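You operate a simulated robot arm through the tools that you are given. There is no shell and no other tool. Be economical: measure what you need, move in short steps, check, and stop when the job is done.

Carry out the task below with a simulated robot arm. There is one attempt and no reset: what you move stays moved.

## Task
Cap each tube on the tube block with the cap its label names.
Fine: push each cap home till the red band is covered.

Only the result counts: the job must be done as asked and must still hold three seconds after the hand-in. Knocking over, shifting, dropping, spilling or breaking anything else fails it. A push-on lid holds only when it is set on centred and level and pressed home; a screw cap is set on level and turned clockwise until tight.

## Robot
A 6-joint arm with a two-finger parallel gripper, fixed in place. Base frame: the origin is at the foot of the arm, x ahead of it, y to its left, z up; the work surface is at about z = 0. Lengths are in mm, angles in degrees, forces in N, time in s.
With the tool pointing down near the work surface it reaches from about 140 to 580 mm from the base axis. Its first joint turns from -66.0 to 66.0 degrees. Payload 2.1 kg.
Tool frame: the origin (TCP) lies between the finger pads and is the grasp point; the fingertips stand 30 mm ahead of it; z points along the fingers, y is the line along which they close. The gripper opens to 94 mm. The fingers are 28 mm wide and 10 mm thick; the gripper's body (50 by 96 mm) begins 55 mm behind the TCP.
Orientation is told as [roll, pitch, yaw] about the base's x, y, z axes, in that order, counted from this pose: with the fingers straight down and closing along the base's y, the tool's x points along the base's -x, its y along +y and its z along -z.

## Interface
- The arm moves only by the tool drive_tool. Its argument "targets" is a list of rows, each a list of 2 entries, a list of its own where there are three numbers: the shift along the base's x, y, z in mm, then the turn, a rotation vector about the base's x, y, z in degrees. In form: [[[tx, ty, tz], [ax, ay, az]], ...]. A call has 1 to 8 rows; each row is the pose to reach, as a shift and turn from the pose commanded when the call began. "grip" is the opening in per cent of the stroke, from 0 (shut) to 100 (fully open), set as the call begins (left out, the last holds). Rows are played at 5 a second. More than 50 mm and 8.6 degrees between two rows, or a gripper value outside its range, and nothing of the call is played. A pose out of reach is approached as far as the arm can. The call stops where the force on the tool passes 40 N (or 10 N more than at its start, if that is more) or the arm is blocked; 0.2 s more then pass. Each finger travels about 72 mm/s and halts on what it meets, pressing with about 29 N; the grip force reading is that of the motor and also rises with nothing between the fingers. The clock runs only during rows and for 0.2 s after the last one: add rows that repeat a pose to give the fingers time. It gives the time, the measured TCP pose, the force on the tool (base axes), the opening and the grip force at its end, in the units of the frame above (readings bear some noise), and new pictures: "views" is both (left out), scene, wrist or none.
- Cameras (640 x 400 px; columns grow to the right, rows downward): "scene" is fixed at [58.8, -369.9, 497.9]; the picture's right is [0.78, -0.63, 0.00], its down [-0.29, -0.36, -0.89] and it looks along [0.56, 0.69, -0.46] (base axes); focal length 349 px, centre (320, 200). "wrist" rides on the gripper at [76, 14, -102] in the tool frame; the picture's right is [-0.18, 0.98, 0.00], its down [-0.75, -0.14, -0.64] and it looks along [-0.63, -0.12, 0.77] (tool axes); focal length 243 px, centre (320, 200). There is no depth. A picture from a camera that has moved, and an enlarged one, comes with that camera's place and axes in the base frame and with its lens.
- zoom(camera, box): a new picture of the part [left, top, right, bottom] of that camera's present view, enlarged. No time passes.
- job_done(): hands the job in; it is judged then, once.

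Go step by step. Nothing tells you positions but the pictures and the camera data: compare them with the known pose of the tool, close in by small moves and look again before you grip or let go. The budget is 120 turns and 170 pictures, counting those below and the enlarged ones. Unless the task says otherwise, let go and move clear before handing in, and close with one line.

The tools are called by a JSON object that holds its "api" and its "payload". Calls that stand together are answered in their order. drive_tool: Moves the arm, as the interface text tells. Its arguments: {"type":"object","properties":{"targets":{"type":"array","items":{"type":"array"}},"grip":{"type":"number"},"views":{"type":"string","enum":["both","scene","wrist","none"]}},"required":["targets"]} The other tools are called the same way: zoom (camera, box) takes an enlarged picture of a part of a camera's view; job_done () hands the job in.

At the start:

```text
time_s: 0.0
eef_pos: [320.6, -45.2, 327.5]
tcp_rot: [0.0, 0.0, 0.0]
force: [0.2, 0.2, -0.3]
width: 94.0
grasp_force: 0.0
```

scene: 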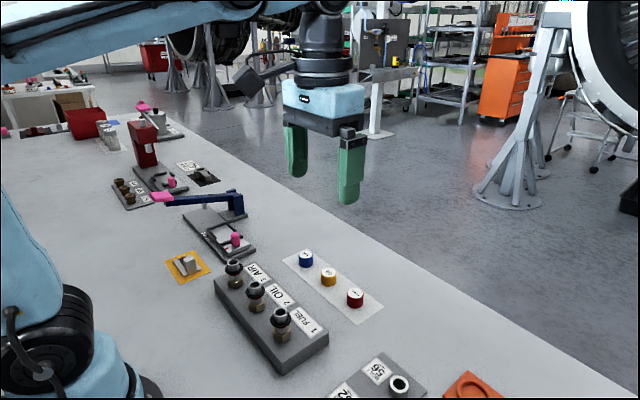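
wrist: 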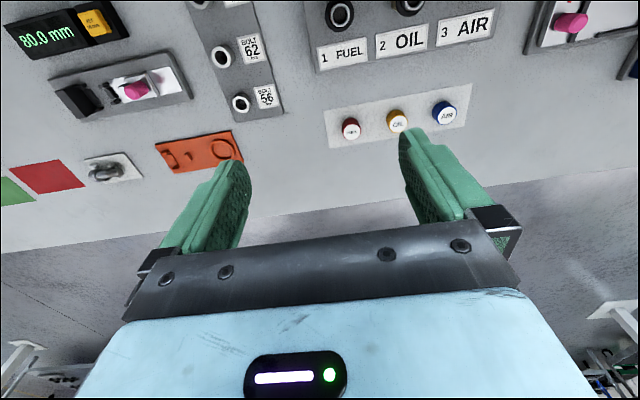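

I see three caps on a tray near x≈435 (red y≈-12, yellow y≈69, blue y≈150) and a block with three tubes nearer the base. I zoom in to read labels and measure.

{"api": "zoom", "payload": {"camera": "scene", "box": [200, 230, 400, 380]}}

{"api": "zoom", "payload": {"camera": "wrist", "box": [300, 0, 500, 160]}}

```text
2.67 times, centred on (300, 305) of scene
camera zoom: at [58.8, -369.9, 497.9], right [0.78, -0.63, 0.0], down [-0.29, -0.36, -0.89], along [0.56, 0.69, -0.46], focal length 930 px, centre (373, -80)
```

zoom: 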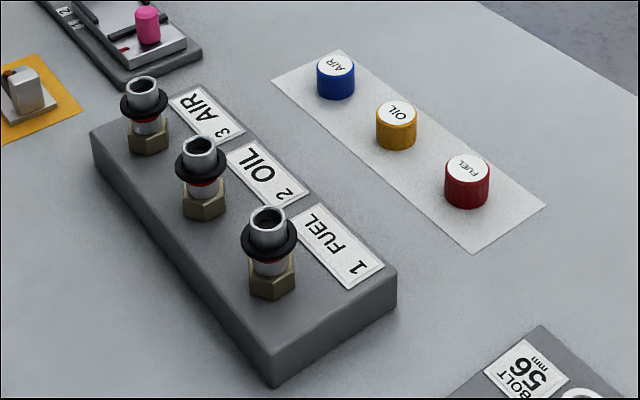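

```text
2.50 times, centred on (400, 80) of wrist
camera zoom: at [245.4, -32.5, 429.8], right [0.18, 0.98, 0.0], down [0.75, -0.14, 0.64], along [0.63, -0.12, -0.77], focal length 606 px, centre (120, 500)
```

zoom: 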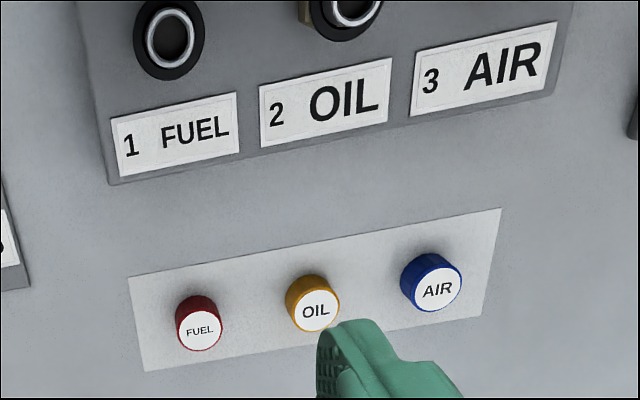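

Labels match: FUEL=red, OIL=yellow, AIR=blue; tubes lie about x≈265 at y≈-16, 61, 143, rims at z≈90. I move above the red cap and look.

{"api": "drive_tool", "payload": {"targets": [[[30, 9, -35], [0, 0, 0]], [[60, 18, -70], [0, 0, 0]], [[90, 27, -105], [0, 0, 0]], [[114, 34, -140], [0, 0, 0]], [[114, 34, -177], [0, 0, 0]], [[114, 34, -177], [0, 0, 0]]], "grip": 70}}

```text
time_s: 1.4
eef_pos: [437.3, -9.9, 149.7]
tcp_rot: [0.0, 0.0, 0.0]
force: [-0.6, 0.7, 0.6]
width: 65.8
grasp_force: 0.0
camera wrist: at [361.0, 2.6, 252.5], right [0.18, 0.98, 0.0], down [0.75, -0.14, 0.64], along [0.63, -0.12, -0.77], focal length 243 px, centre (320, 200)
```

scene: 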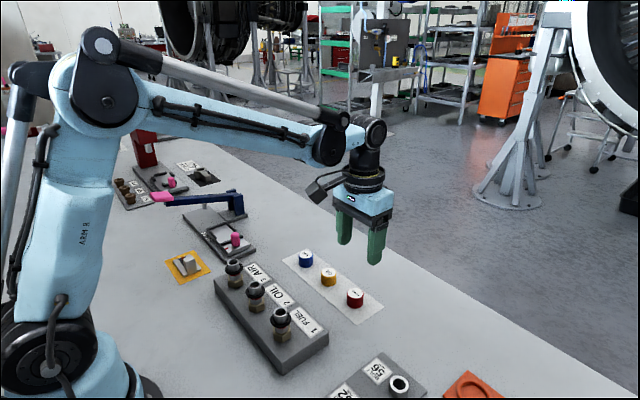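
wrist: 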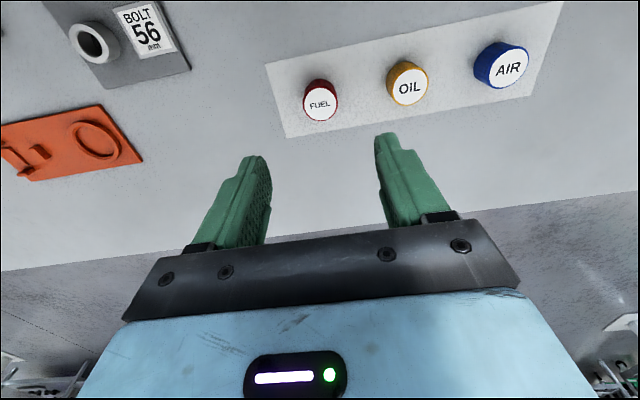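

The red cap appears near the centre line. I zoom to measure all three caps.

{"api": "zoom", "payload": {"camera": "wrist", "box": [290, 30, 450, 130]}}

{"api": "zoom", "payload": {"camera": "scene", "box": [280, 230, 400, 320]}}

{"api": "zoom", "payload": {"camera": "scene", "box": [210, 250, 330, 340]}}

```text
4.00 times, centred on (370, 80) of wrist
camera zoom: at [361.0, 2.6, 252.5], right [0.18, 0.98, 0.0], down [0.75, -0.14, 0.64], along [0.63, -0.12, -0.77], focal length 970 px, centre (120, 680)
```

zoom: 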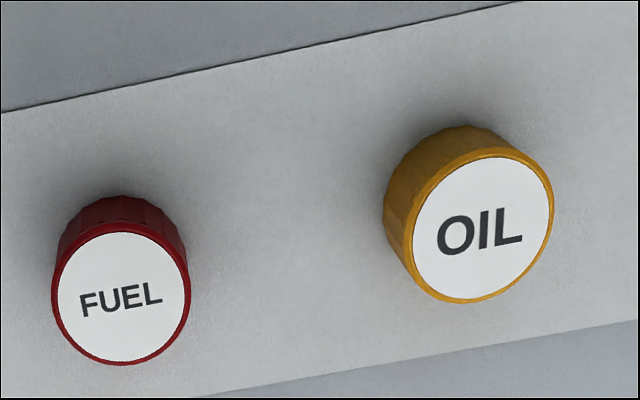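

```text
4.44 times, centred on (340, 275) of scene
camera zoom: at [58.8, -369.9, 497.9], right [0.78, -0.63, 0.0], down [-0.29, -0.36, -0.89], along [0.56, 0.69, -0.46], focal length 1551 px, centre (231, -133)
```

zoom: 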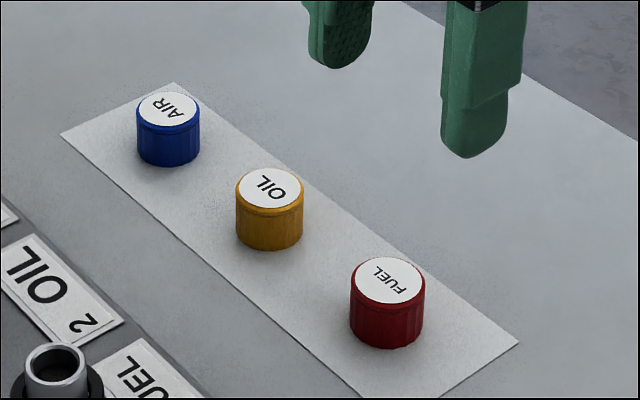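

```text
4.44 times, centred on (270, 295) of scene
camera zoom: at [58.8, -369.9, 497.9], right [0.78, -0.63, 0.0], down [-0.29, -0.36, -0.89], along [0.56, 0.69, -0.46], focal length 1551 px, centre (542, -222)
```

zoom: 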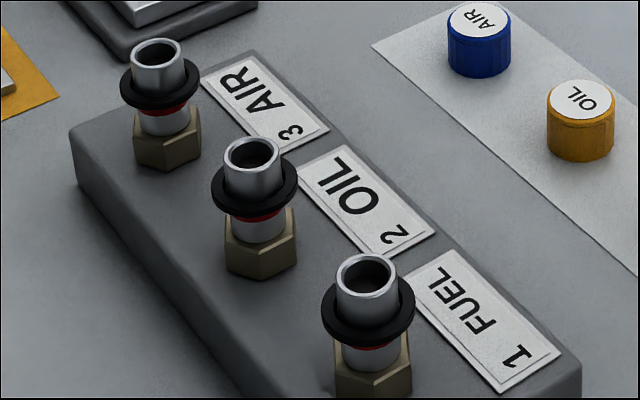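

The red cap (Ø≈33, top z≈21) is within about 1 mm under the TCP. I descend so the tips are about 6 mm above the table, then look.

{"api": "drive_tool", "payload": {"targets": [[[0, -1, -40], [0, 0, 0]], [[0, -1, -80], [0, 0, 0]], [[0, -1, -100], [0, 0, 0]], [[0, -1, -113], [0, 0, 0]], [[0, -1, -113], [0, 0, 0]]]}}

```text
time_s: 2.6
eef_pos: [434.5, -13.3, 36.0]
tcp_rot: [0.0, 0.0, 0.0]
force: [-0.1, -0.3, 0.6]
width: 66.0
grasp_force: 0.0
camera wrist: at [359.2, 0.5, 139.5], right [0.18, 0.98, 0.0], down [0.75, -0.14, 0.64], along [0.63, -0.12, -0.77], focal length 243 px, centre (320, 200)
```

scene: 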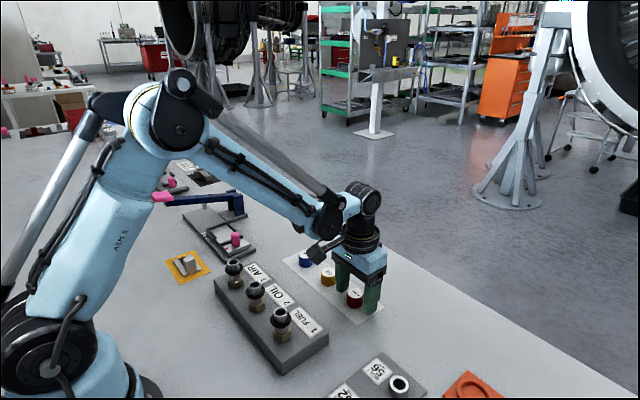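
wrist: 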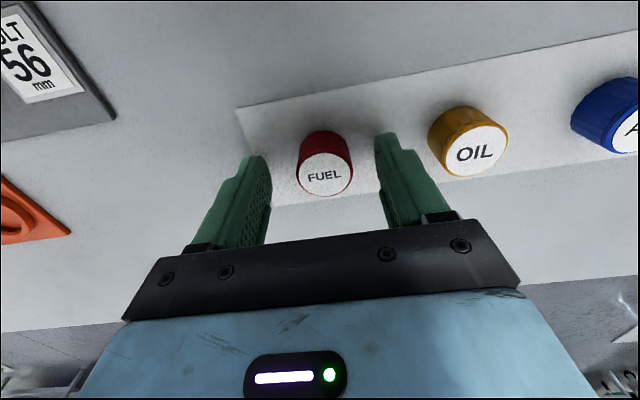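

The cap sits between the fingers, about 2 mm off in x and y. I nudge and close.

{"api": "drive_tool", "payload": {"targets": [[[2, 1.5, 0], [0, 0, 0]], [[2, 1.5, 0], [0, 0, 0]]], "views": "none"}}

{"api": "drive_tool", "payload": {"targets": [[[0, 0, 0], [0, 0, 0]], [[0, 0, 0], [0, 0, 0]], [[0, 0, 0], [0, 0, 0]], [[0, 0, 0], [0, 0, 0]]], "grip": 0}}

```text
time_s: 3.2
eef_pos: [438.2, -10.6, 35.8]
tcp_rot: [0.0, -0.1, -0.1]
force: [0.1, 0.4, -0.4]
width: 65.8
grasp_force: 0.0
```

```text
time_s: 4.2
eef_pos: [437.3, -10.5, 37.1]
tcp_rot: [0.0, 0.0, 0.0]
force: [0.0, -0.2, -0.4]
width: 30.7
grasp_force: 28.6
camera wrist: at [361.5, 1.9, 139.7], right [0.18, 0.98, 0.0], down [0.75, -0.14, 0.64], along [0.63, -0.12, -0.77], focal length 243 px, centre (320, 200)
```

scene: 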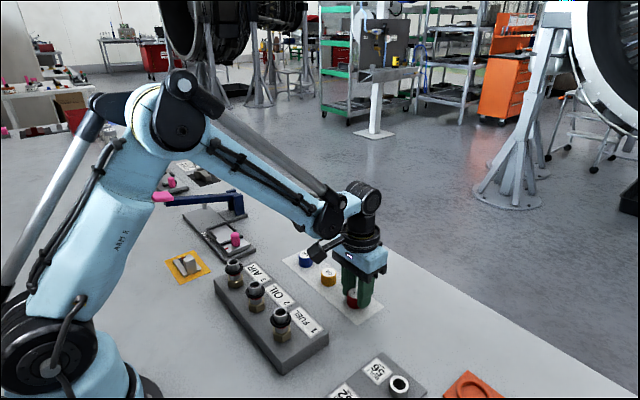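
wrist: 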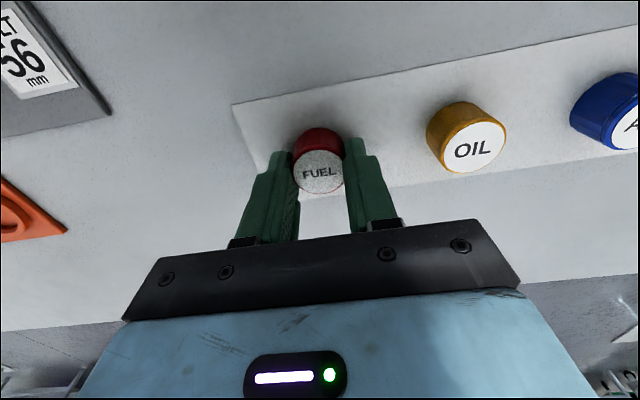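

Gripped (Ø30.7). I lift and carry it over to near the FUEL tube, staying about 40 mm above the rim.

{"api": "drive_tool", "payload": {"targets": [[[0, 0, 45], [0, 0, 0]], [[0, 0, 90], [0, 0, 0]], [[0, 0, 130], [0, 0, 0]], [[-45, -1, 130], [0, 0, 0]], [[-90, -3, 130], [0, 0, 0]], [[-135, -4, 130], [0, 0, 0]], [[-171, -5, 130], [0, 0, 0]], [[-171, -5, 130], [0, 0, 0]]]}}

{"api": "zoom", "payload": {"camera": "wrist", "box": [240, 40, 400, 240]}}

{"api": "zoom", "payload": {"camera": "scene", "box": [210, 220, 370, 340]}}

```text
time_s: 6.0
eef_pos: [265.0, -16.1, 168.2]
tcp_rot: [-0.1, 0.0, 0.0]
force: [0.1, -0.2, -0.5]
width: 30.5
grasp_force: 29.2
camera wrist: at [189.7, -3.3, 271.8], right [0.18, 0.98, 0.0], down [0.75, -0.14, 0.64], along [0.63, -0.12, -0.77], focal length 243 px, centre (320, 200)
```

scene: 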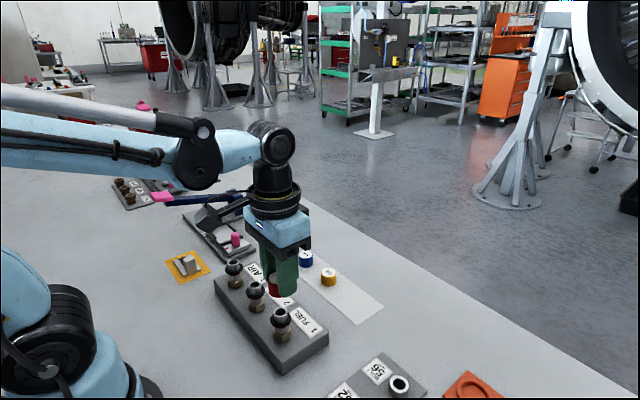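
wrist: 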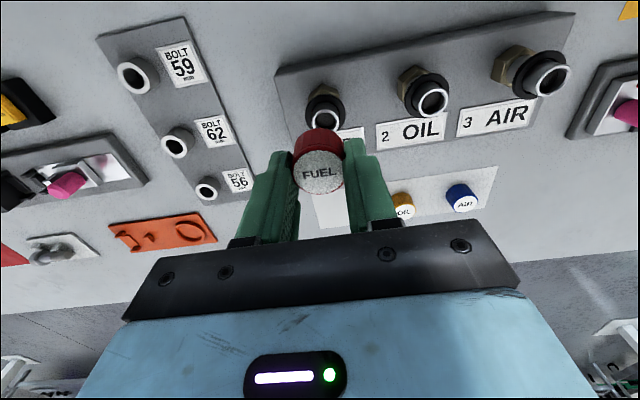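

```text
2.00 times, centred on (320, 140) of wrist
camera zoom: at [189.7, -3.3, 271.8], right [0.18, 0.98, 0.0], down [0.75, -0.14, 0.64], along [0.63, -0.12, -0.77], focal length 485 px, centre (320, 320)
```

zoom: 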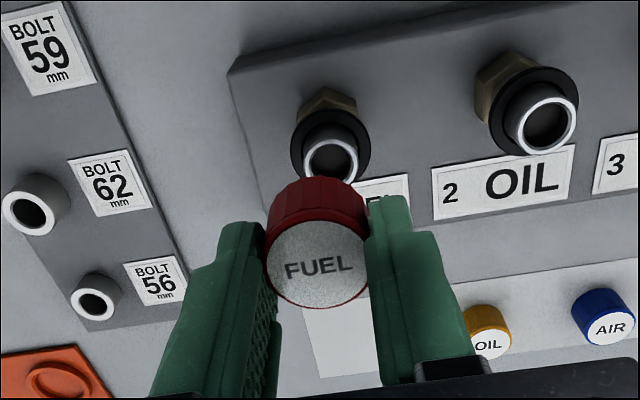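

```text
3.33 times, centred on (290, 280) of scene
camera zoom: at [58.8, -369.9, 497.9], right [0.78, -0.63, 0.0], down [-0.29, -0.36, -0.89], along [0.56, 0.69, -0.46], focal length 1163 px, centre (420, -67)
```

zoom: 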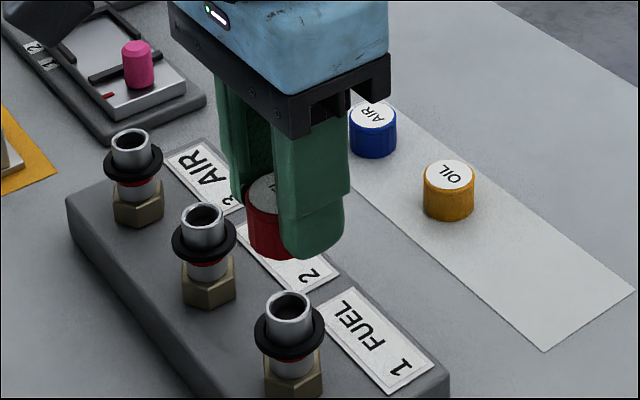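

From the views, the tube is about (-1.5, +5.5) from the cap. I correct that and lower to just above the rim for a close look.

{"api": "drive_tool", "payload": {"targets": [[[-1.5, 5.5, 0], [0, 0, 0]], [[-1.5, 5.5, -34], [0, 0, 0]], [[-1.5, 5.5, -34], [0, 0, 0]]]}}

{"api": "zoom", "payload": {"camera": "wrist", "box": [260, 60, 380, 210]}}

{"api": "zoom", "payload": {"camera": "scene", "box": [230, 260, 330, 350]}}

```text
time_s: 6.8
eef_pos: [263.8, -9.2, 132.6]
tcp_rot: [0.0, 0.0, 0.1]
force: [1.2, 0.1, 0.6]
width: 30.5
grasp_force: 29.2
camera wrist: at [188.0, 3.5, 236.3], right [0.18, 0.98, 0.0], down [0.75, -0.14, 0.64], along [0.63, -0.12, -0.77], focal length 243 px, centre (320, 200)
```

scene: 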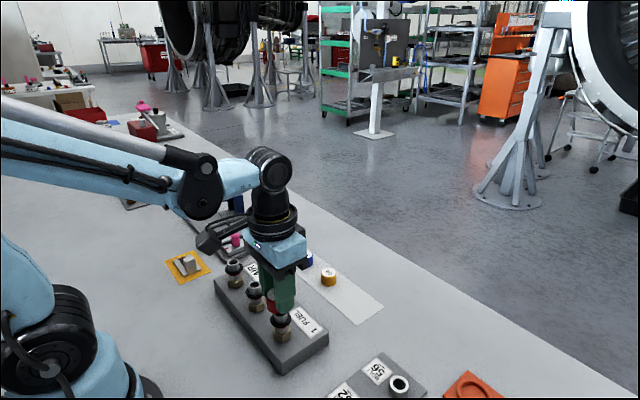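
wrist: 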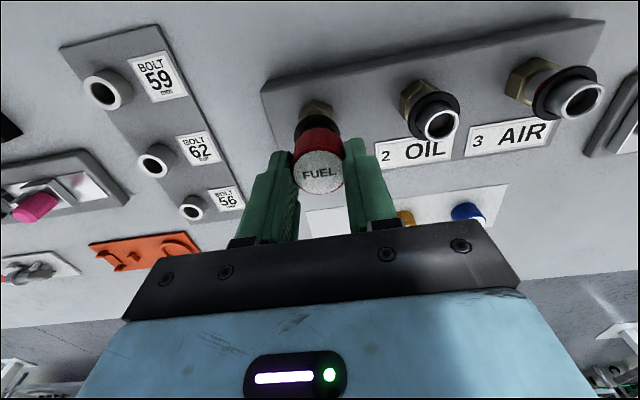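

```text
2.67 times, centred on (320, 135) of wrist
camera zoom: at [188.0, 3.5, 236.3], right [0.18, 0.98, 0.0], down [0.75, -0.14, 0.64], along [0.63, -0.12, -0.77], focal length 647 px, centre (320, 373)
```

zoom: 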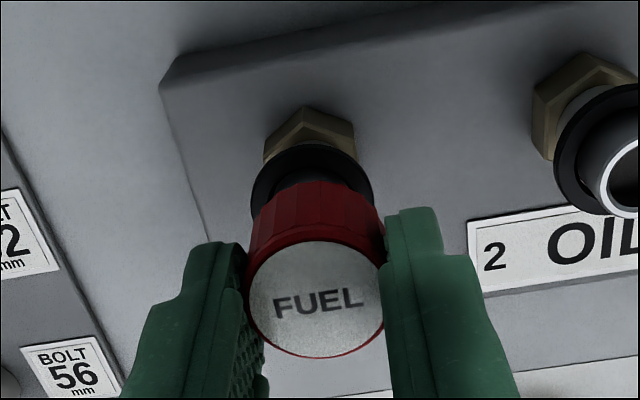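

```text
4.44 times, centred on (280, 305) of scene
camera zoom: at [58.8, -369.9, 497.9], right [0.78, -0.63, 0.0], down [-0.29, -0.36, -0.89], along [0.56, 0.69, -0.46], focal length 1551 px, centre (498, -267)
```

zoom: 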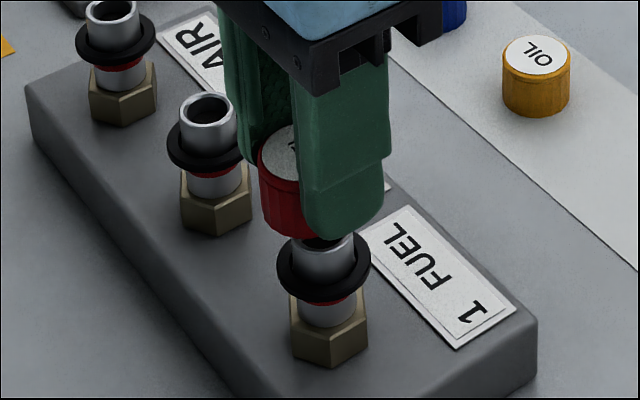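

Comparing scene and wrist views, the cap's axis sits a few mm to the base side of the tube. I shift (+4, -2) and re-check.

{"api": "drive_tool", "payload": {"targets": [[[4, -2, 0], [0, 0, 0]], [[4, -2, 0], [0, 0, 0]]], "views": "none"}}

{"api": "zoom", "payload": {"camera": "wrist", "box": [270, 80, 370, 200]}}

{"api": "zoom", "payload": {"camera": "scene", "box": [250, 280, 320, 340]}}

```text
time_s: 7.4
eef_pos: [270.3, -11.5, 133.5]
tcp_rot: [0.1, 0.1, 0.0]
force: [-0.4, -0.2, 0.8]
width: 30.6
grasp_force: 29.5
```

```text
3.33 times, centred on (320, 140) of wrist
camera zoom: at [192.8, 1.2, 236.5], right [0.18, 0.98, 0.0], down [0.75, -0.14, 0.64], along [0.63, -0.12, -0.77], focal length 809 px, centre (320, 400)
```

zoom: 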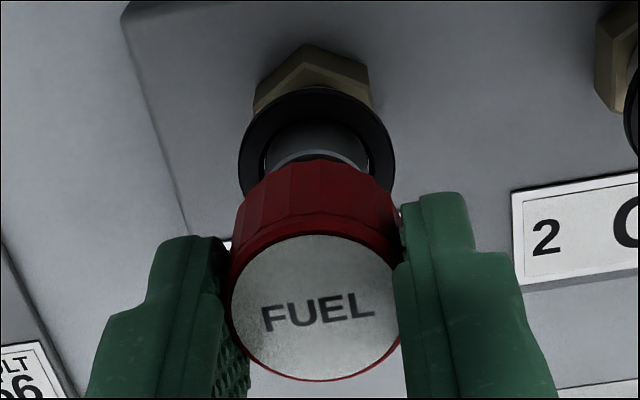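

```text
6.67 times, centred on (285, 310) of scene
camera zoom: at [58.8, -369.9, 497.9], right [0.78, -0.63, 0.0], down [-0.29, -0.36, -0.89], along [0.56, 0.69, -0.46], focal length 2326 px, centre (553, -533)
```

zoom: 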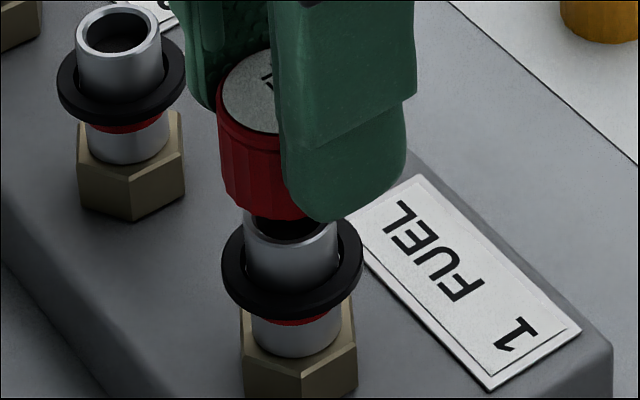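

Both views now show cap and tube coaxial to within ~0.6 mm. I lower slowly and watch force.

{"api": "drive_tool", "payload": {"targets": [[[0, 0, -3], [0, 0, 0]], [[0, 0, -6], [0, 0, 0]], [[0, 0, -9], [0, 0, 0]], [[0, 0, -12], [0, 0, 0]], [[0, 0, -15], [0, 0, 0]], [[0, 0, -17], [0, 0, 0]]], "views": "none"}}

{"api": "zoom", "payload": {"camera": "scene", "box": [250, 280, 320, 340]}}

```text
time_s: 8.8
eef_pos: [269.1, -12.1, 115.9]
tcp_rot: [0.0, -0.1, 0.1]
force: [-0.7, 0.5, 0.0]
width: 30.5
grasp_force: 29.3
```

```text
6.67 times, centred on (285, 310) of scene
camera zoom: at [58.8, -369.9, 497.9], right [0.78, -0.63, 0.0], down [-0.29, -0.36, -0.89], along [0.56, 0.69, -0.46], focal length 2326 px, centre (553, -533)
```

zoom: 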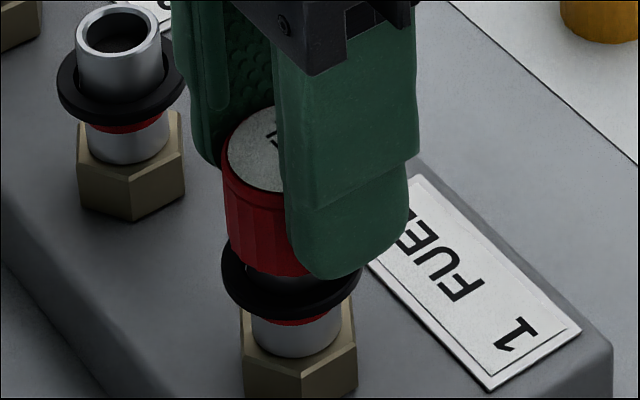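

No force yet and it looks as if the cap is entering over the tube. I continue down slowly.

{"api": "drive_tool", "payload": {"targets": [[[0, 0, -2], [0, 0, 0]], [[0, 0, -4], [0, 0, 0]], [[0, 0, -6], [0, 0, 0]], [[0, 0, -8], [0, 0, 0]], [[0, 0, -10], [0, 0, 0]]], "views": "none"}}

{"api": "zoom", "payload": {"camera": "scene", "box": [250, 280, 320, 340]}}

```text
time_s: 10.0
eef_pos: [267.6, -12.4, 103.7]
tcp_rot: [-0.1, 0.0, 0.1]
force: [-0.6, -2.0, 6.1]
width: 30.4
grasp_force: 29.2
```

```text
6.67 times, centred on (285, 310) of scene
camera zoom: at [58.8, -369.9, 497.9], right [0.78, -0.63, 0.0], down [-0.29, -0.36, -0.89], along [0.56, 0.69, -0.46], focal length 2326 px, centre (553, -533)
```

zoom: 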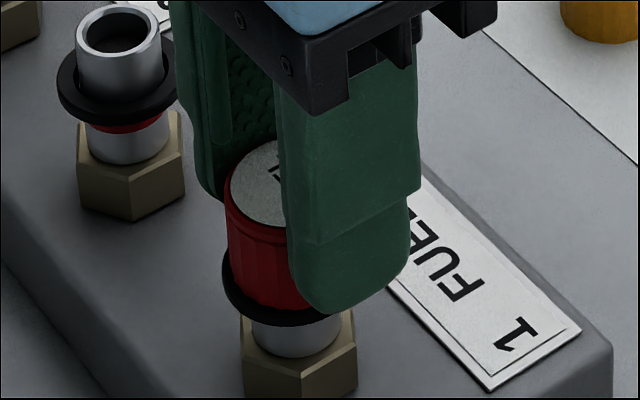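

The cap has slid over and now meets the collar (6 N). I press on until the force rises.

{"api": "drive_tool", "payload": {"targets": [[[0, 0, -1], [0, 0, 0]], [[0, 0, -2], [0, 0, 0]], [[0, 0, -3], [0, 0, 0]], [[0, 0, -4], [0, 0, 0]], [[0, 0, -5], [0, 0, 0]], [[0, 0, -6], [0, 0, 0]]], "views": "none"}}

{"api": "zoom", "payload": {"camera": "scene", "box": [250, 280, 320, 340]}}

{"api": "zoom", "payload": {"camera": "wrist", "box": [260, 60, 460, 210]}}

```text
time_s: 11.4
eef_pos: [268.4, -12.6, 98.5]
tcp_rot: [0.0, -0.1, -0.1]
force: [-2.9, 3.2, 29.2]
width: 30.4
grasp_force: 29.2
```

```text
6.67 times, centred on (285, 310) of scene
camera zoom: at [58.7, -369.9, 497.9], right [0.78, -0.63, 0.0], down [-0.29, -0.36, -0.89], along [0.56, 0.69, -0.46], focal length 2326 px, centre (553, -533)
```

zoom: 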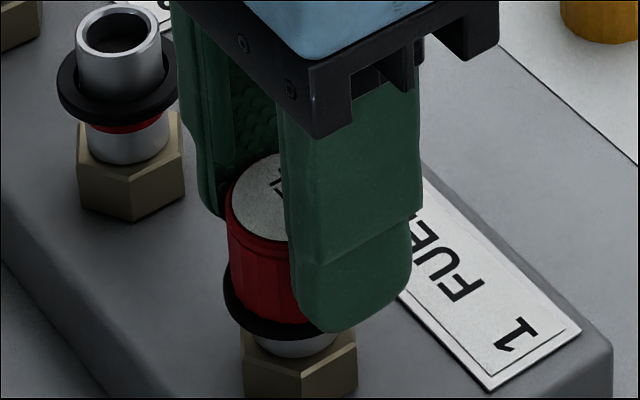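

```text
2.67 times, centred on (360, 135) of wrist
camera zoom: at [192.9, 0.5, 202.4], right [0.18, 0.98, 0.0], down [0.75, -0.14, 0.64], along [0.63, -0.12, -0.77], focal length 647 px, centre (213, 373)
```

zoom: 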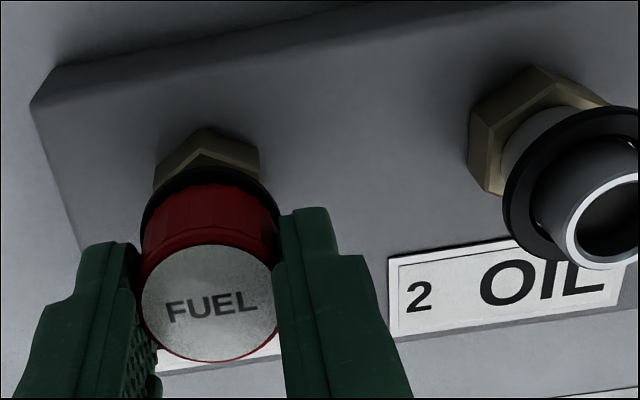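

Force 29 N and the collar has been driven down over the band. I press a little further to find the hard stop.

{"api": "drive_tool", "payload": {"targets": [[[0, 0, -0.7], [0, 0, 0]], [[0, 0, -1.4], [0, 0, 0]], [[0, 0, -2.1], [0, 0, 0]], [[0, 0, -2.8], [0, 0, 0]], [[0, 0, -3.5], [0, 0, 0]]], "views": "none"}}

{"api": "zoom", "payload": {"camera": "scene", "box": [250, 280, 320, 340]}}

```text
time_s: 12.6
eef_pos: [268.2, -11.8, 96.4]
tcp_rot: [-0.1, 0.1, 0.0]
force: [-2.5, 6.2, 29.4]
width: 30.7
grasp_force: 28.9
```

```text
6.67 times, centred on (285, 310) of scene
camera zoom: at [58.7, -369.9, 497.9], right [0.78, -0.63, 0.0], down [-0.29, -0.36, -0.89], along [0.56, 0.69, -0.46], focal length 2326 px, centre (553, -533)
```

zoom: 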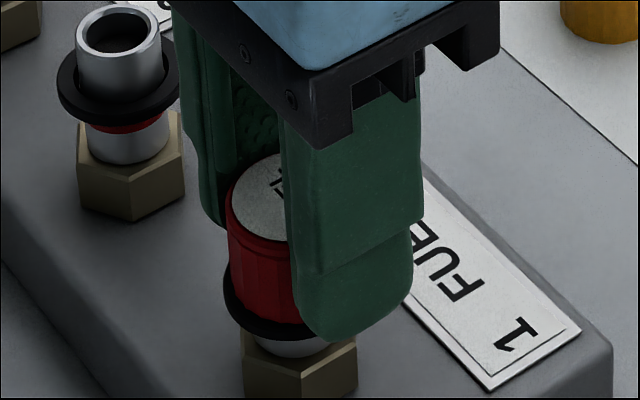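

The fingers now slip on the cap at ~29 N, so I open, rise clear and inspect, then push from above with closed fingers.

{"api": "drive_tool", "payload": {"targets": [[[0, 0, 0], [0, 0, 0]], [[0, 0, 0], [0, 0, 0]], [[0, 0, 0], [0, 0, 0]], [[0, 0, 30], [0, 0, 0]], [[0, 0, 60], [0, 0, 0]]], "grip": 60, "views": "none"}}

{"api": "zoom", "payload": {"camera": "scene", "box": [250, 280, 320, 340]}}

{"api": "zoom", "payload": {"camera": "wrist", "box": [260, 60, 460, 210]}}

```text
time_s: 13.8
eef_pos: [268.4, -13.6, 157.1]
tcp_rot: [0.1, 0.0, 0.0]
force: [0.6, 0.0, 0.8]
width: 56.4
grasp_force: 0.0
```

```text
6.67 times, centred on (285, 310) of scene
camera zoom: at [58.8, -369.9, 497.9], right [0.78, -0.63, 0.0], down [-0.29, -0.36, -0.89], along [0.56, 0.69, -0.46], focal length 2326 px, centre (553, -533)
```

zoom: 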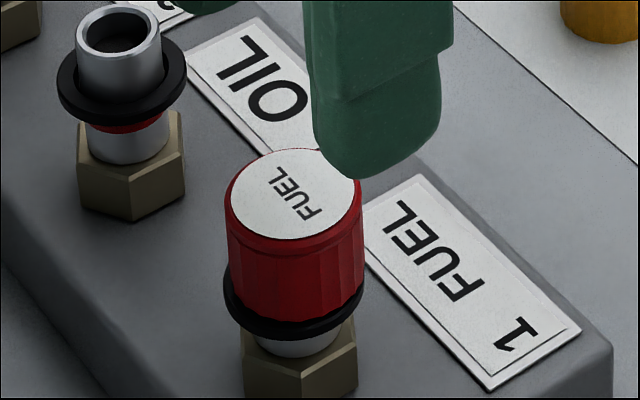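

```text
2.67 times, centred on (360, 135) of wrist
camera zoom: at [193.2, 0.4, 259.7], right [0.18, 0.98, 0.0], down [0.75, -0.14, 0.64], along [0.63, -0.12, -0.77], focal length 647 px, centre (213, 373)
```

zoom: 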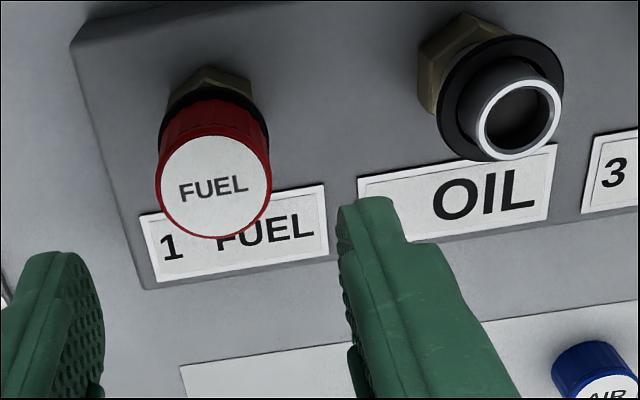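

The cap is level and the red band is hidden. To be sure it is home, I close the fingers and press on the top.

{"api": "drive_tool", "payload": {"targets": [[[0, 0, 0], [0, 0, 0]], [[0, 0, 0], [0, 0, 0]], [[0, 0, 0], [0, 0, 0]], [[0, 0, -15], [0, 0, 0]], [[0, 0, -28], [0, 0, 0]], [[0, 0, -36], [0, 0, 0]], [[0, 0, -39], [0, 0, 0]]], "grip": 0, "views": "none"}}

{"api": "drive_tool", "payload": {"targets": [[[0, 0, -1.5], [0, 0, 0]], [[0, 0, -3], [0, 0, 0]], [[0, 0, -4], [0, 0, 0]], [[0, 0, -5], [0, 0, 0]], [[0, 0, -6], [0, 0, 0]], [[0, 0, -7], [0, 0, 0]], [[0, 0, -8], [0, 0, 0]], [[0, 0, -9], [0, 0, 0]]], "views": "none"}}

{"api": "zoom", "payload": {"camera": "scene", "box": [250, 280, 320, 340]}}

```text
time_s: 15.5
eef_pos: [269.5, -12.2, 119.1]
tcp_rot: [-0.2, 0.2, 0.0]
force: [-3.0, 0.0, 21.9]
width: 0.0
grasp_force: 29.6
stopped in row 7: the force on the tool passed its limit (the readings are from after the stop); the commanded pose is now the measured one
```

```text
time_s: 15.8
eef_pos: [268.8, -14.1, 118.9]
tcp_rot: [-0.1, 0.3, 0.0]
force: [-2.2, -0.2, 23.3]
width: 0.1
grasp_force: 29.2
stopped in row 1: the force on the tool passed its limit (the readings are from after the stop); the commanded pose is now the measured one
```

```text
6.67 times, centred on (285, 310) of scene
camera zoom: at [58.7, -369.9, 497.9], right [0.78, -0.63, 0.0], down [-0.29, -0.36, -0.89], along [0.56, 0.69, -0.46], focal length 2326 px, centre (553, -533)
```

zoom: 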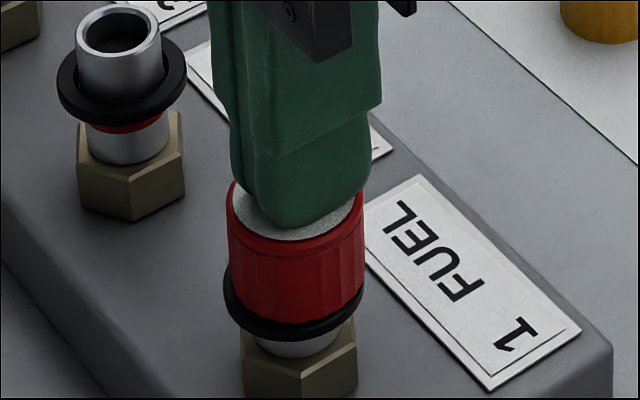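

It stopped hard at >40 N with no further travel: the FUEL cap is home. Next I rise and go above the OIL cap at about (436, 70).

{"api": "drive_tool", "payload": {"targets": [[[0, 0, 35], [0, 0, 0]], [[40, 20, 35], [0, 0, 0]], [[80, 40, 35], [0, 0, 0]], [[120, 60, 35], [0, 0, 0]], [[150, 75, 35], [0, 0, 0]], [[167, 83, 20], [0, 0, 0]], [[167, 83, -10], [0, 0, 0]], [[167, 83, -10], [0, 0, 0]]], "views": "wrist"}}

{"api": "drive_tool", "payload": {"targets": [[[0, 0, 0], [0, 0, 0]], [[0, 0, 0], [0, 0, 0]], [[0, 0, 0], [0, 0, 0]], [[0, 0, 0], [0, 0, 0]]], "grip": 70, "views": "none"}}

{"api": "zoom", "payload": {"camera": "wrist", "box": [250, 40, 450, 190]}}

{"api": "zoom", "payload": {"camera": "scene", "box": [280, 230, 400, 320]}}

```text
time_s: 17.6
eef_pos: [433.6, 69.5, 109.1]
tcp_rot: [-0.1, 0.2, 0.0]
force: [-0.6, 0.3, -0.3]
width: 0.0
grasp_force: 28.5
camera wrist: at [359.5, 82.7, 212.4], right [0.18, 0.98, 0.0], down [0.76, -0.14, 0.64], along [0.63, -0.12, -0.77], focal length 243 px, centre (320, 200)
```

wrist: 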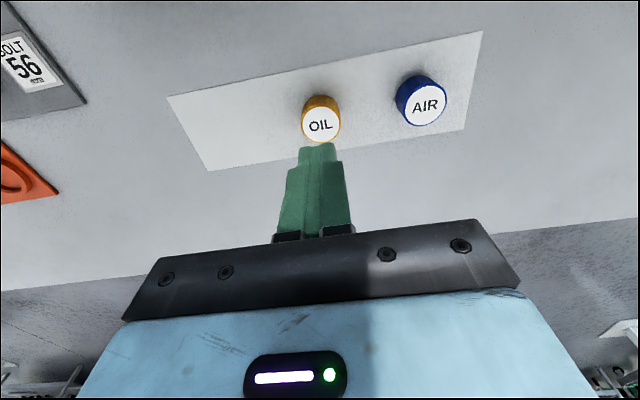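

```text
time_s: 18.6
eef_pos: [433.5, 69.1, 109.0]
tcp_rot: [-0.2, 0.2, 0.0]
force: [0.8, 0.9, 0.3]
width: 65.8
grasp_force: 0.2
```

```text
2.67 times, centred on (350, 115) of wrist
camera zoom: at [359.4, 82.6, 212.7], right [0.18, 0.98, 0.0], down [0.76, -0.14, 0.64], along [0.63, -0.12, -0.77], focal length 647 px, centre (240, 427)
```

zoom: 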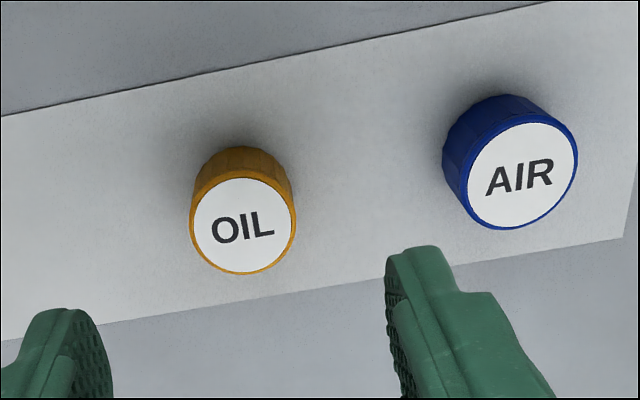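

```text
4.44 times, centred on (340, 275) of scene
camera zoom: at [58.8, -369.9, 497.9], right [0.78, -0.63, 0.0], down [-0.29, -0.36, -0.89], along [0.56, 0.69, -0.46], focal length 1551 px, centre (231, -133)
```

zoom: 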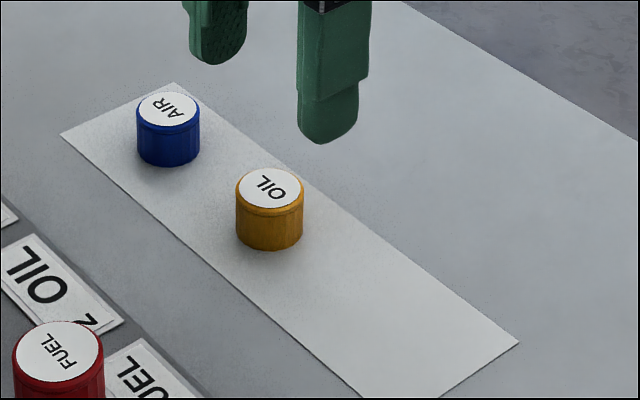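

The OIL cap is about 3 mm ahead in x. I correct the small tilt, shift and descend around it.

{"api": "drive_tool", "payload": {"targets": [[[3, 0, 0], [0.15, -0.2, 0]], [[3, 0, -35], [0.15, -0.2, 0]], [[3, 0, -60], [0.15, -0.2, 0]], [[3, 0, -72], [0.15, -0.2, 0]], [[3, 0, -72], [0.15, -0.2, 0]]], "views": "wrist"}}

```text
time_s: 19.9
eef_pos: [439.4, 69.9, 37.8]
tcp_rot: [0.1, 0.1, 0.1]
force: [-0.2, 0.1, 0.8]
width: 65.9
grasp_force: 0.2
camera wrist: at [363.1, 82.4, 140.7], right [0.18, 0.98, 0.0], down [0.75, -0.14, 0.64], along [0.63, -0.12, -0.77], focal length 243 px, centre (320, 200)
```

wrist: 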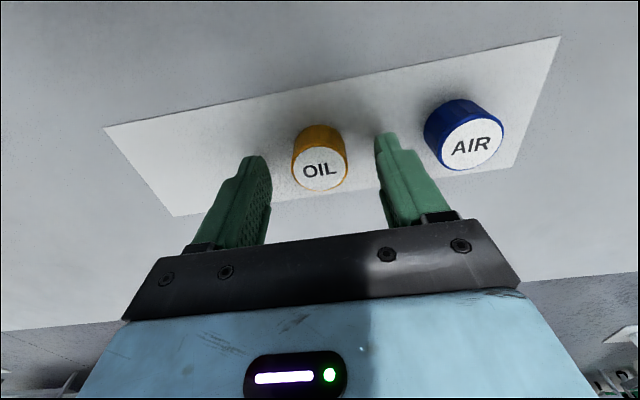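

The cap sits exactly where the FUEL cap did in hand. I grip it, then lift and carry toward the OIL tube at about (268, 68).

{"api": "drive_tool", "payload": {"targets": [[[0, 0, 0], [0, 0, 0]], [[0, 0, 0], [0, 0, 0]], [[0, 0, 0], [0, 0, 0]], [[0, 0, 0], [0, 0, 0]]], "grip": 0, "views": "none"}}

{"api": "drive_tool", "payload": {"targets": [[[0, 0, 35], [0, 0, 0]], [[0, 0, 70], [0, 0, 0]], [[0, 0, 100], [0, 0, 0]], [[-45, 0, 100], [0, 0, 0]], [[-90, 0, 100], [0, 0, 0]], [[-135, -1, 100], [0, 0, 0]], [[-169, -1, 100], [0, 0, 0]], [[-169, -1, 100], [0, 0, 0]]], "views": "none"}}

{"api": "zoom", "payload": {"camera": "wrist", "box": [270, 80, 370, 200]}}

{"api": "zoom", "payload": {"camera": "scene", "box": [220, 250, 290, 310]}}

```text
time_s: 20.9
eef_pos: [438.2, 68.9, 36.7]
tcp_rot: [0.1, 0.0, 0.0]
force: [-0.4, -0.6, 0.1]
width: 30.6
grasp_force: 29.6
```

```text
time_s: 22.6
eef_pos: [268.7, 66.6, 136.5]
tcp_rot: [0.1, 0.0, 0.0]
force: [0.8, 0.3, 0.2]
width: 30.4
grasp_force: 29.1
```

```text
3.33 times, centred on (320, 140) of wrist
camera zoom: at [193.5, 79.2, 240.5], right [0.18, 0.98, 0.0], down [0.75, -0.14, 0.64], along [0.63, -0.12, -0.77], focal length 809 px, centre (320, 400)
```

zoom: 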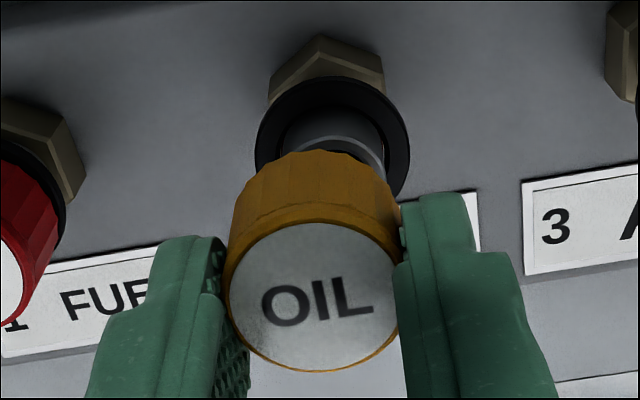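

```text
6.67 times, centred on (255, 280) of scene
camera zoom: at [58.8, -369.9, 497.9], right [0.78, -0.63, 0.0], down [-0.29, -0.36, -0.89], along [0.56, 0.69, -0.46], focal length 2326 px, centre (753, -333)
```

zoom: 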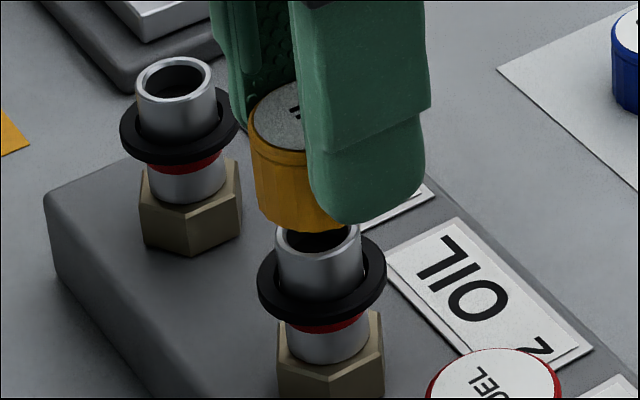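

The tube is about (+4, +3.3) from the cap here. I correct and re-check.

{"api": "drive_tool", "payload": {"targets": [[[4, 3.3, 0], [0, 0, 0]], [[4, 3.3, 0], [0, 0, 0]]], "views": "none"}}

{"api": "zoom", "payload": {"camera": "wrist", "box": [270, 80, 370, 200]}}

{"api": "zoom", "payload": {"camera": "scene", "box": [220, 250, 290, 310]}}

```text
time_s: 23.2
eef_pos: [273.8, 70.8, 136.4]
tcp_rot: [0.0, 0.1, 0.0]
force: [-0.5, 1.2, 0.9]
width: 30.5
grasp_force: 29.3
```

```text
3.33 times, centred on (320, 140) of wrist
camera zoom: at [198.0, 83.9, 240.1], right [0.18, 0.98, 0.0], down [0.75, -0.14, 0.64], along [0.63, -0.12, -0.77], focal length 809 px, centre (320, 400)
```

zoom: 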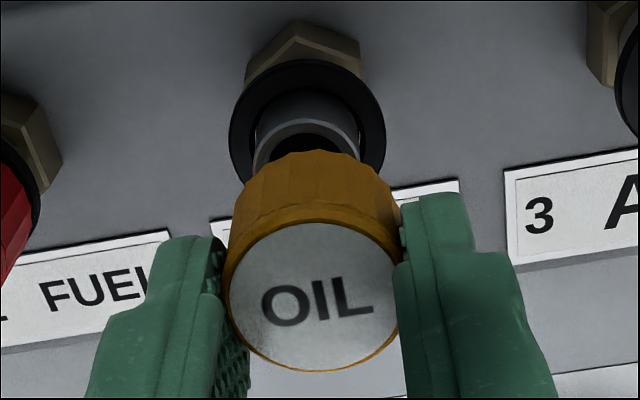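

```text
6.67 times, centred on (255, 280) of scene
camera zoom: at [58.8, -369.9, 497.9], right [0.78, -0.63, 0.0], down [-0.29, -0.36, -0.89], along [0.56, 0.69, -0.46], focal length 2326 px, centre (753, -333)
```

zoom: 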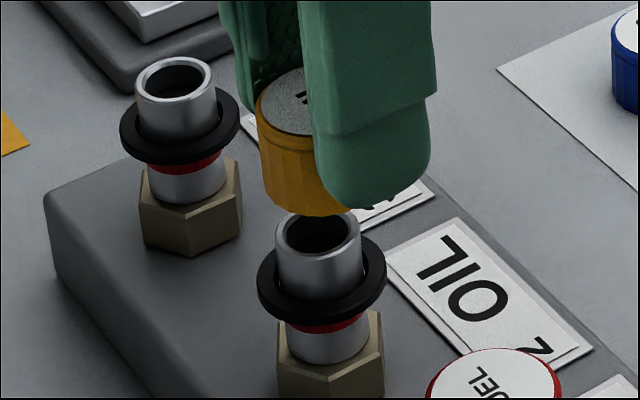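

Slight overshoot: I come back by about (-1.9, -1.3) and check again.

{"api": "drive_tool", "payload": {"targets": [[[-1.9, -1.3, -2], [0, 0, 0]], [[-1.9, -1.3, -3], [0, 0, 0]], [[-1.9, -1.3, -3], [0, 0, 0]]], "views": "none"}}

{"api": "zoom", "payload": {"camera": "wrist", "box": [270, 80, 370, 200]}}

{"api": "zoom", "payload": {"camera": "scene", "box": [220, 250, 290, 310]}}

```text
time_s: 24.1
eef_pos: [272.7, 69.3, 132.3]
tcp_rot: [0.1, 0.0, 0.0]
force: [0.8, -0.5, 0.1]
width: 30.6
grasp_force: 28.9
```

```text
3.33 times, centred on (320, 140) of wrist
camera zoom: at [196.3, 83.0, 236.5], right [0.18, 0.98, 0.0], down [0.75, -0.14, 0.64], along [0.63, -0.12, -0.77], focal length 809 px, centre (320, 400)
```

zoom: 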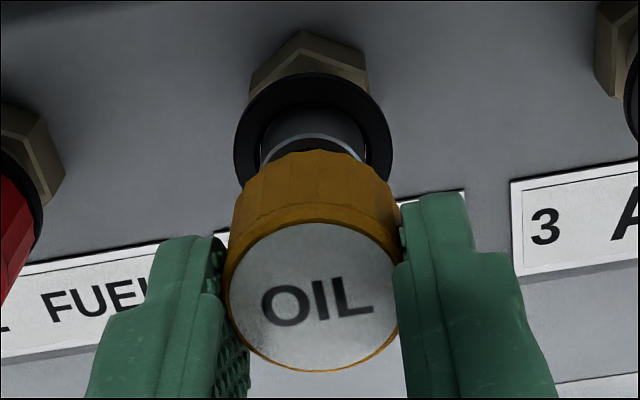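

```text
6.67 times, centred on (255, 280) of scene
camera zoom: at [58.8, -369.9, 497.9], right [0.78, -0.63, 0.0], down [-0.29, -0.36, -0.89], along [0.56, 0.69, -0.46], focal length 2326 px, centre (753, -333)
```

zoom: 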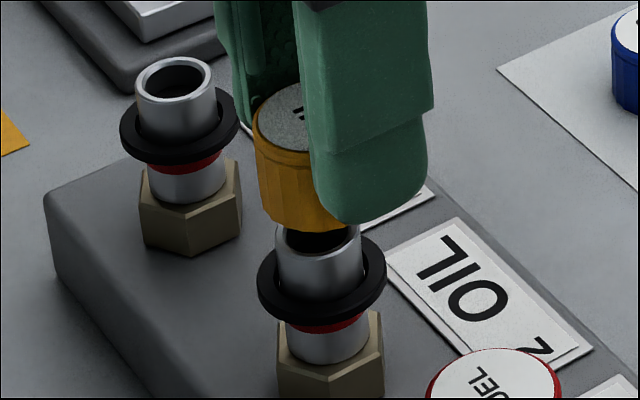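

Aligned in both views. I lower as before, watching force.

{"api": "drive_tool", "payload": {"targets": [[[0, 0, -4], [0, 0, 0]], [[0, 0, -8], [0, 0, 0]], [[0, 0, -11], [0, 0, 0]], [[0, 0, -14], [0, 0, 0]], [[0, 0, -16], [0, 0, 0]], [[0, 0, -18], [0, 0, 0]], [[0, 0, -20], [0, 0, 0]]], "views": "none"}}

{"api": "zoom", "payload": {"camera": "scene", "box": [220, 250, 290, 310]}}

```text
time_s: 25.6
eef_pos: [272.1, 71.6, 114.0]
tcp_rot: [0.1, 0.0, 0.0]
force: [3.3, 3.2, 33.7]
width: 30.7
grasp_force: 29.5
```

```text
6.67 times, centred on (255, 280) of scene
camera zoom: at [58.7, -369.9, 497.9], right [0.78, -0.63, 0.0], down [-0.29, -0.36, -0.89], along [0.56, 0.69, -0.46], focal length 2326 px, centre (753, -333)
```

zoom: 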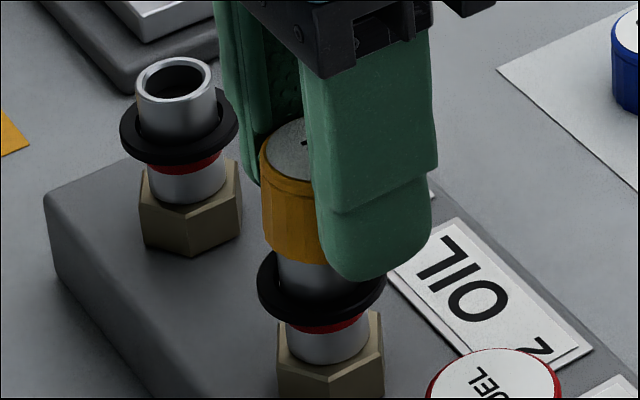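

The cap sits on the rim (34 N) rather than going over, so it's slightly off. I back off a few mm and look closely.

{"api": "drive_tool", "payload": {"targets": [[[0, 0, 4], [0, 0, 0]], [[0, 0, 8], [0, 0, 0]], [[0, 0, 8], [0, 0, 0]]], "views": "none"}}

{"api": "zoom", "payload": {"camera": "wrist", "box": [280, 90, 360, 190]}}

{"api": "zoom", "payload": {"camera": "scene", "box": [235, 260, 285, 310]}}

```text
time_s: 26.4
eef_pos: [271.9, 70.2, 121.4]
tcp_rot: [0.0, 0.1, 0.0]
force: [0.5, 0.2, -0.4]
width: 30.7
grasp_force: 28.9
```

```text
4.00 times, centred on (320, 140) of wrist
camera zoom: at [195.8, 83.3, 225.2], right [0.18, 0.98, 0.0], down [0.75, -0.14, 0.64], along [0.63, -0.12, -0.77], focal length 970 px, centre (320, 440)
```

zoom: 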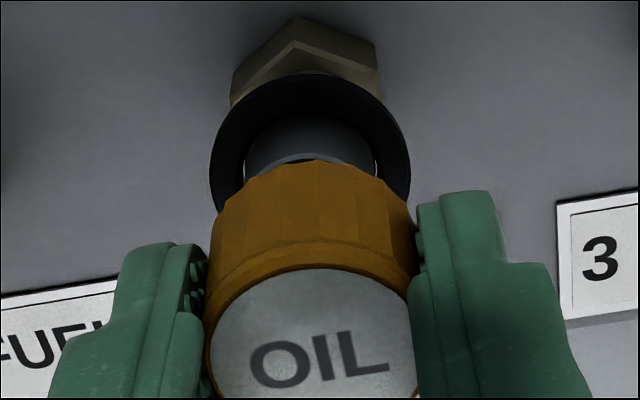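

```text
8.00 times, centred on (260, 285) of scene
camera zoom: at [58.8, -369.9, 497.9], right [0.78, -0.63, 0.0], down [-0.29, -0.36, -0.89], along [0.56, 0.69, -0.46], focal length 2791 px, centre (800, -480)
```

zoom: 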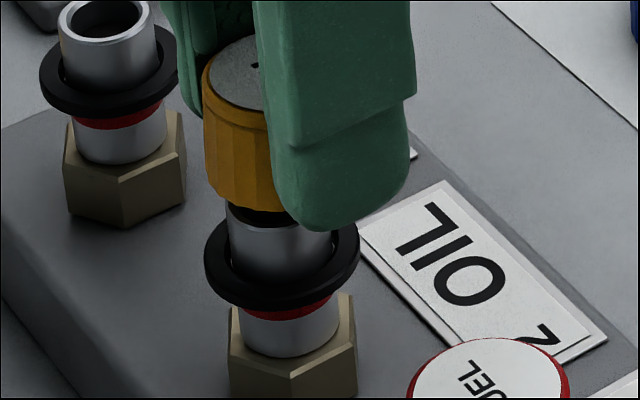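

Recomputing with perspective, the cap is about 1.7 mm too far out in x and 0.5 mm in y. I correct and try again gently.

{"api": "drive_tool", "payload": {"targets": [[[-1.7, -0.5, 0], [0, 0, 0]], [[-1.7, -0.5, 0], [0, 0, 0]], [[-1.7, -0.5, -3], [0, 0, 0]], [[-1.7, -0.5, -5], [0, 0, 0]], [[-1.7, -0.5, -7], [0, 0, 0]], [[-1.7, -0.5, -8], [0, 0, 0]]], "views": "none"}}

```text
time_s: 27.9
eef_pos: [269.3, 70.4, 113.0]
tcp_rot: [0.2, 0.0, 0.0]
force: [0.7, 0.7, 0.5]
width: 30.6
grasp_force: 29.2
```

No force at the height where it was blocked before, so it is entering. I continue down.

{"api": "drive_tool", "payload": {"targets": [[[0, 0, -2], [0, 0, 0]], [[0, 0, -4], [0, 0, 0]], [[0, 0, -6], [0, 0, 0]], [[0, 0, -8], [0, 0, 0]], [[0, 0, -10], [0, 0, 0]]], "views": "none"}}

{"api": "zoom", "payload": {"camera": "scene", "box": [220, 250, 290, 310]}}

```text
time_s: 29.1
eef_pos: [270.1, 71.4, 104.3]
tcp_rot: [0.1, 0.1, 0.1]
force: [-4.0, -0.1, 1.7]
width: 30.5
grasp_force: 29.3
```

```text
6.67 times, centred on (255, 280) of scene
camera zoom: at [58.8, -369.9, 497.9], right [0.78, -0.63, 0.0], down [-0.29, -0.36, -0.89], along [0.56, 0.69, -0.46], focal length 2326 px, centre (753, -333)
```

zoom: 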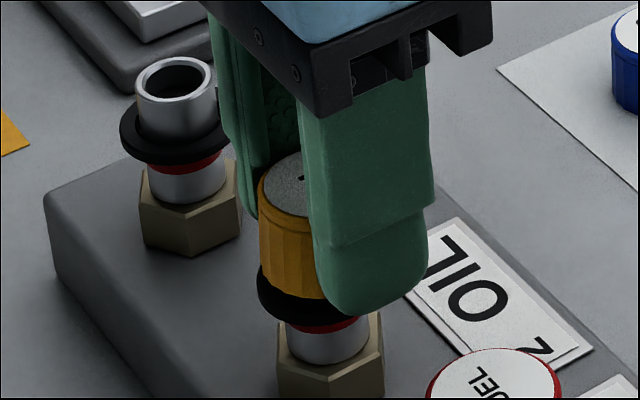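

The cap is over the tube and has reached the collar. I press down further.

{"api": "drive_tool", "payload": {"targets": [[[0, 0, -1.5], [0, 0, 0]], [[0, 0, -3], [0, 0, 0]], [[0, 0, -4], [0, 0, 0]], [[0, 0, -5], [0, 0, 0]], [[0, 0, -6], [0, 0, 0]], [[0, 0, -7], [0, 0, 0]], [[0, 0, -8], [0, 0, 0]]], "views": "none"}}

{"api": "zoom", "payload": {"camera": "scene", "box": [220, 250, 290, 310]}}

```text
time_s: 30.6
eef_pos: [270.1, 70.2, 96.2]
tcp_rot: [0.1, 0.2, 0.0]
force: [-14.9, 0.9, 18.5]
width: 30.8
grasp_force: 28.9
```

```text
6.67 times, centred on (255, 280) of scene
camera zoom: at [58.8, -369.9, 497.9], right [0.78, -0.63, 0.0], down [-0.29, -0.36, -0.89], along [0.56, 0.69, -0.46], focal length 2326 px, centre (753, -333)
```

zoom: 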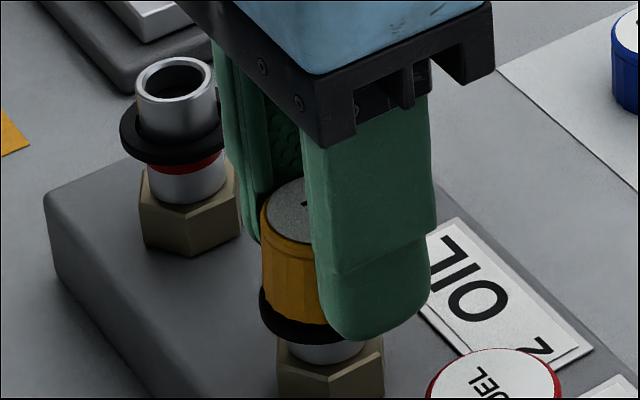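

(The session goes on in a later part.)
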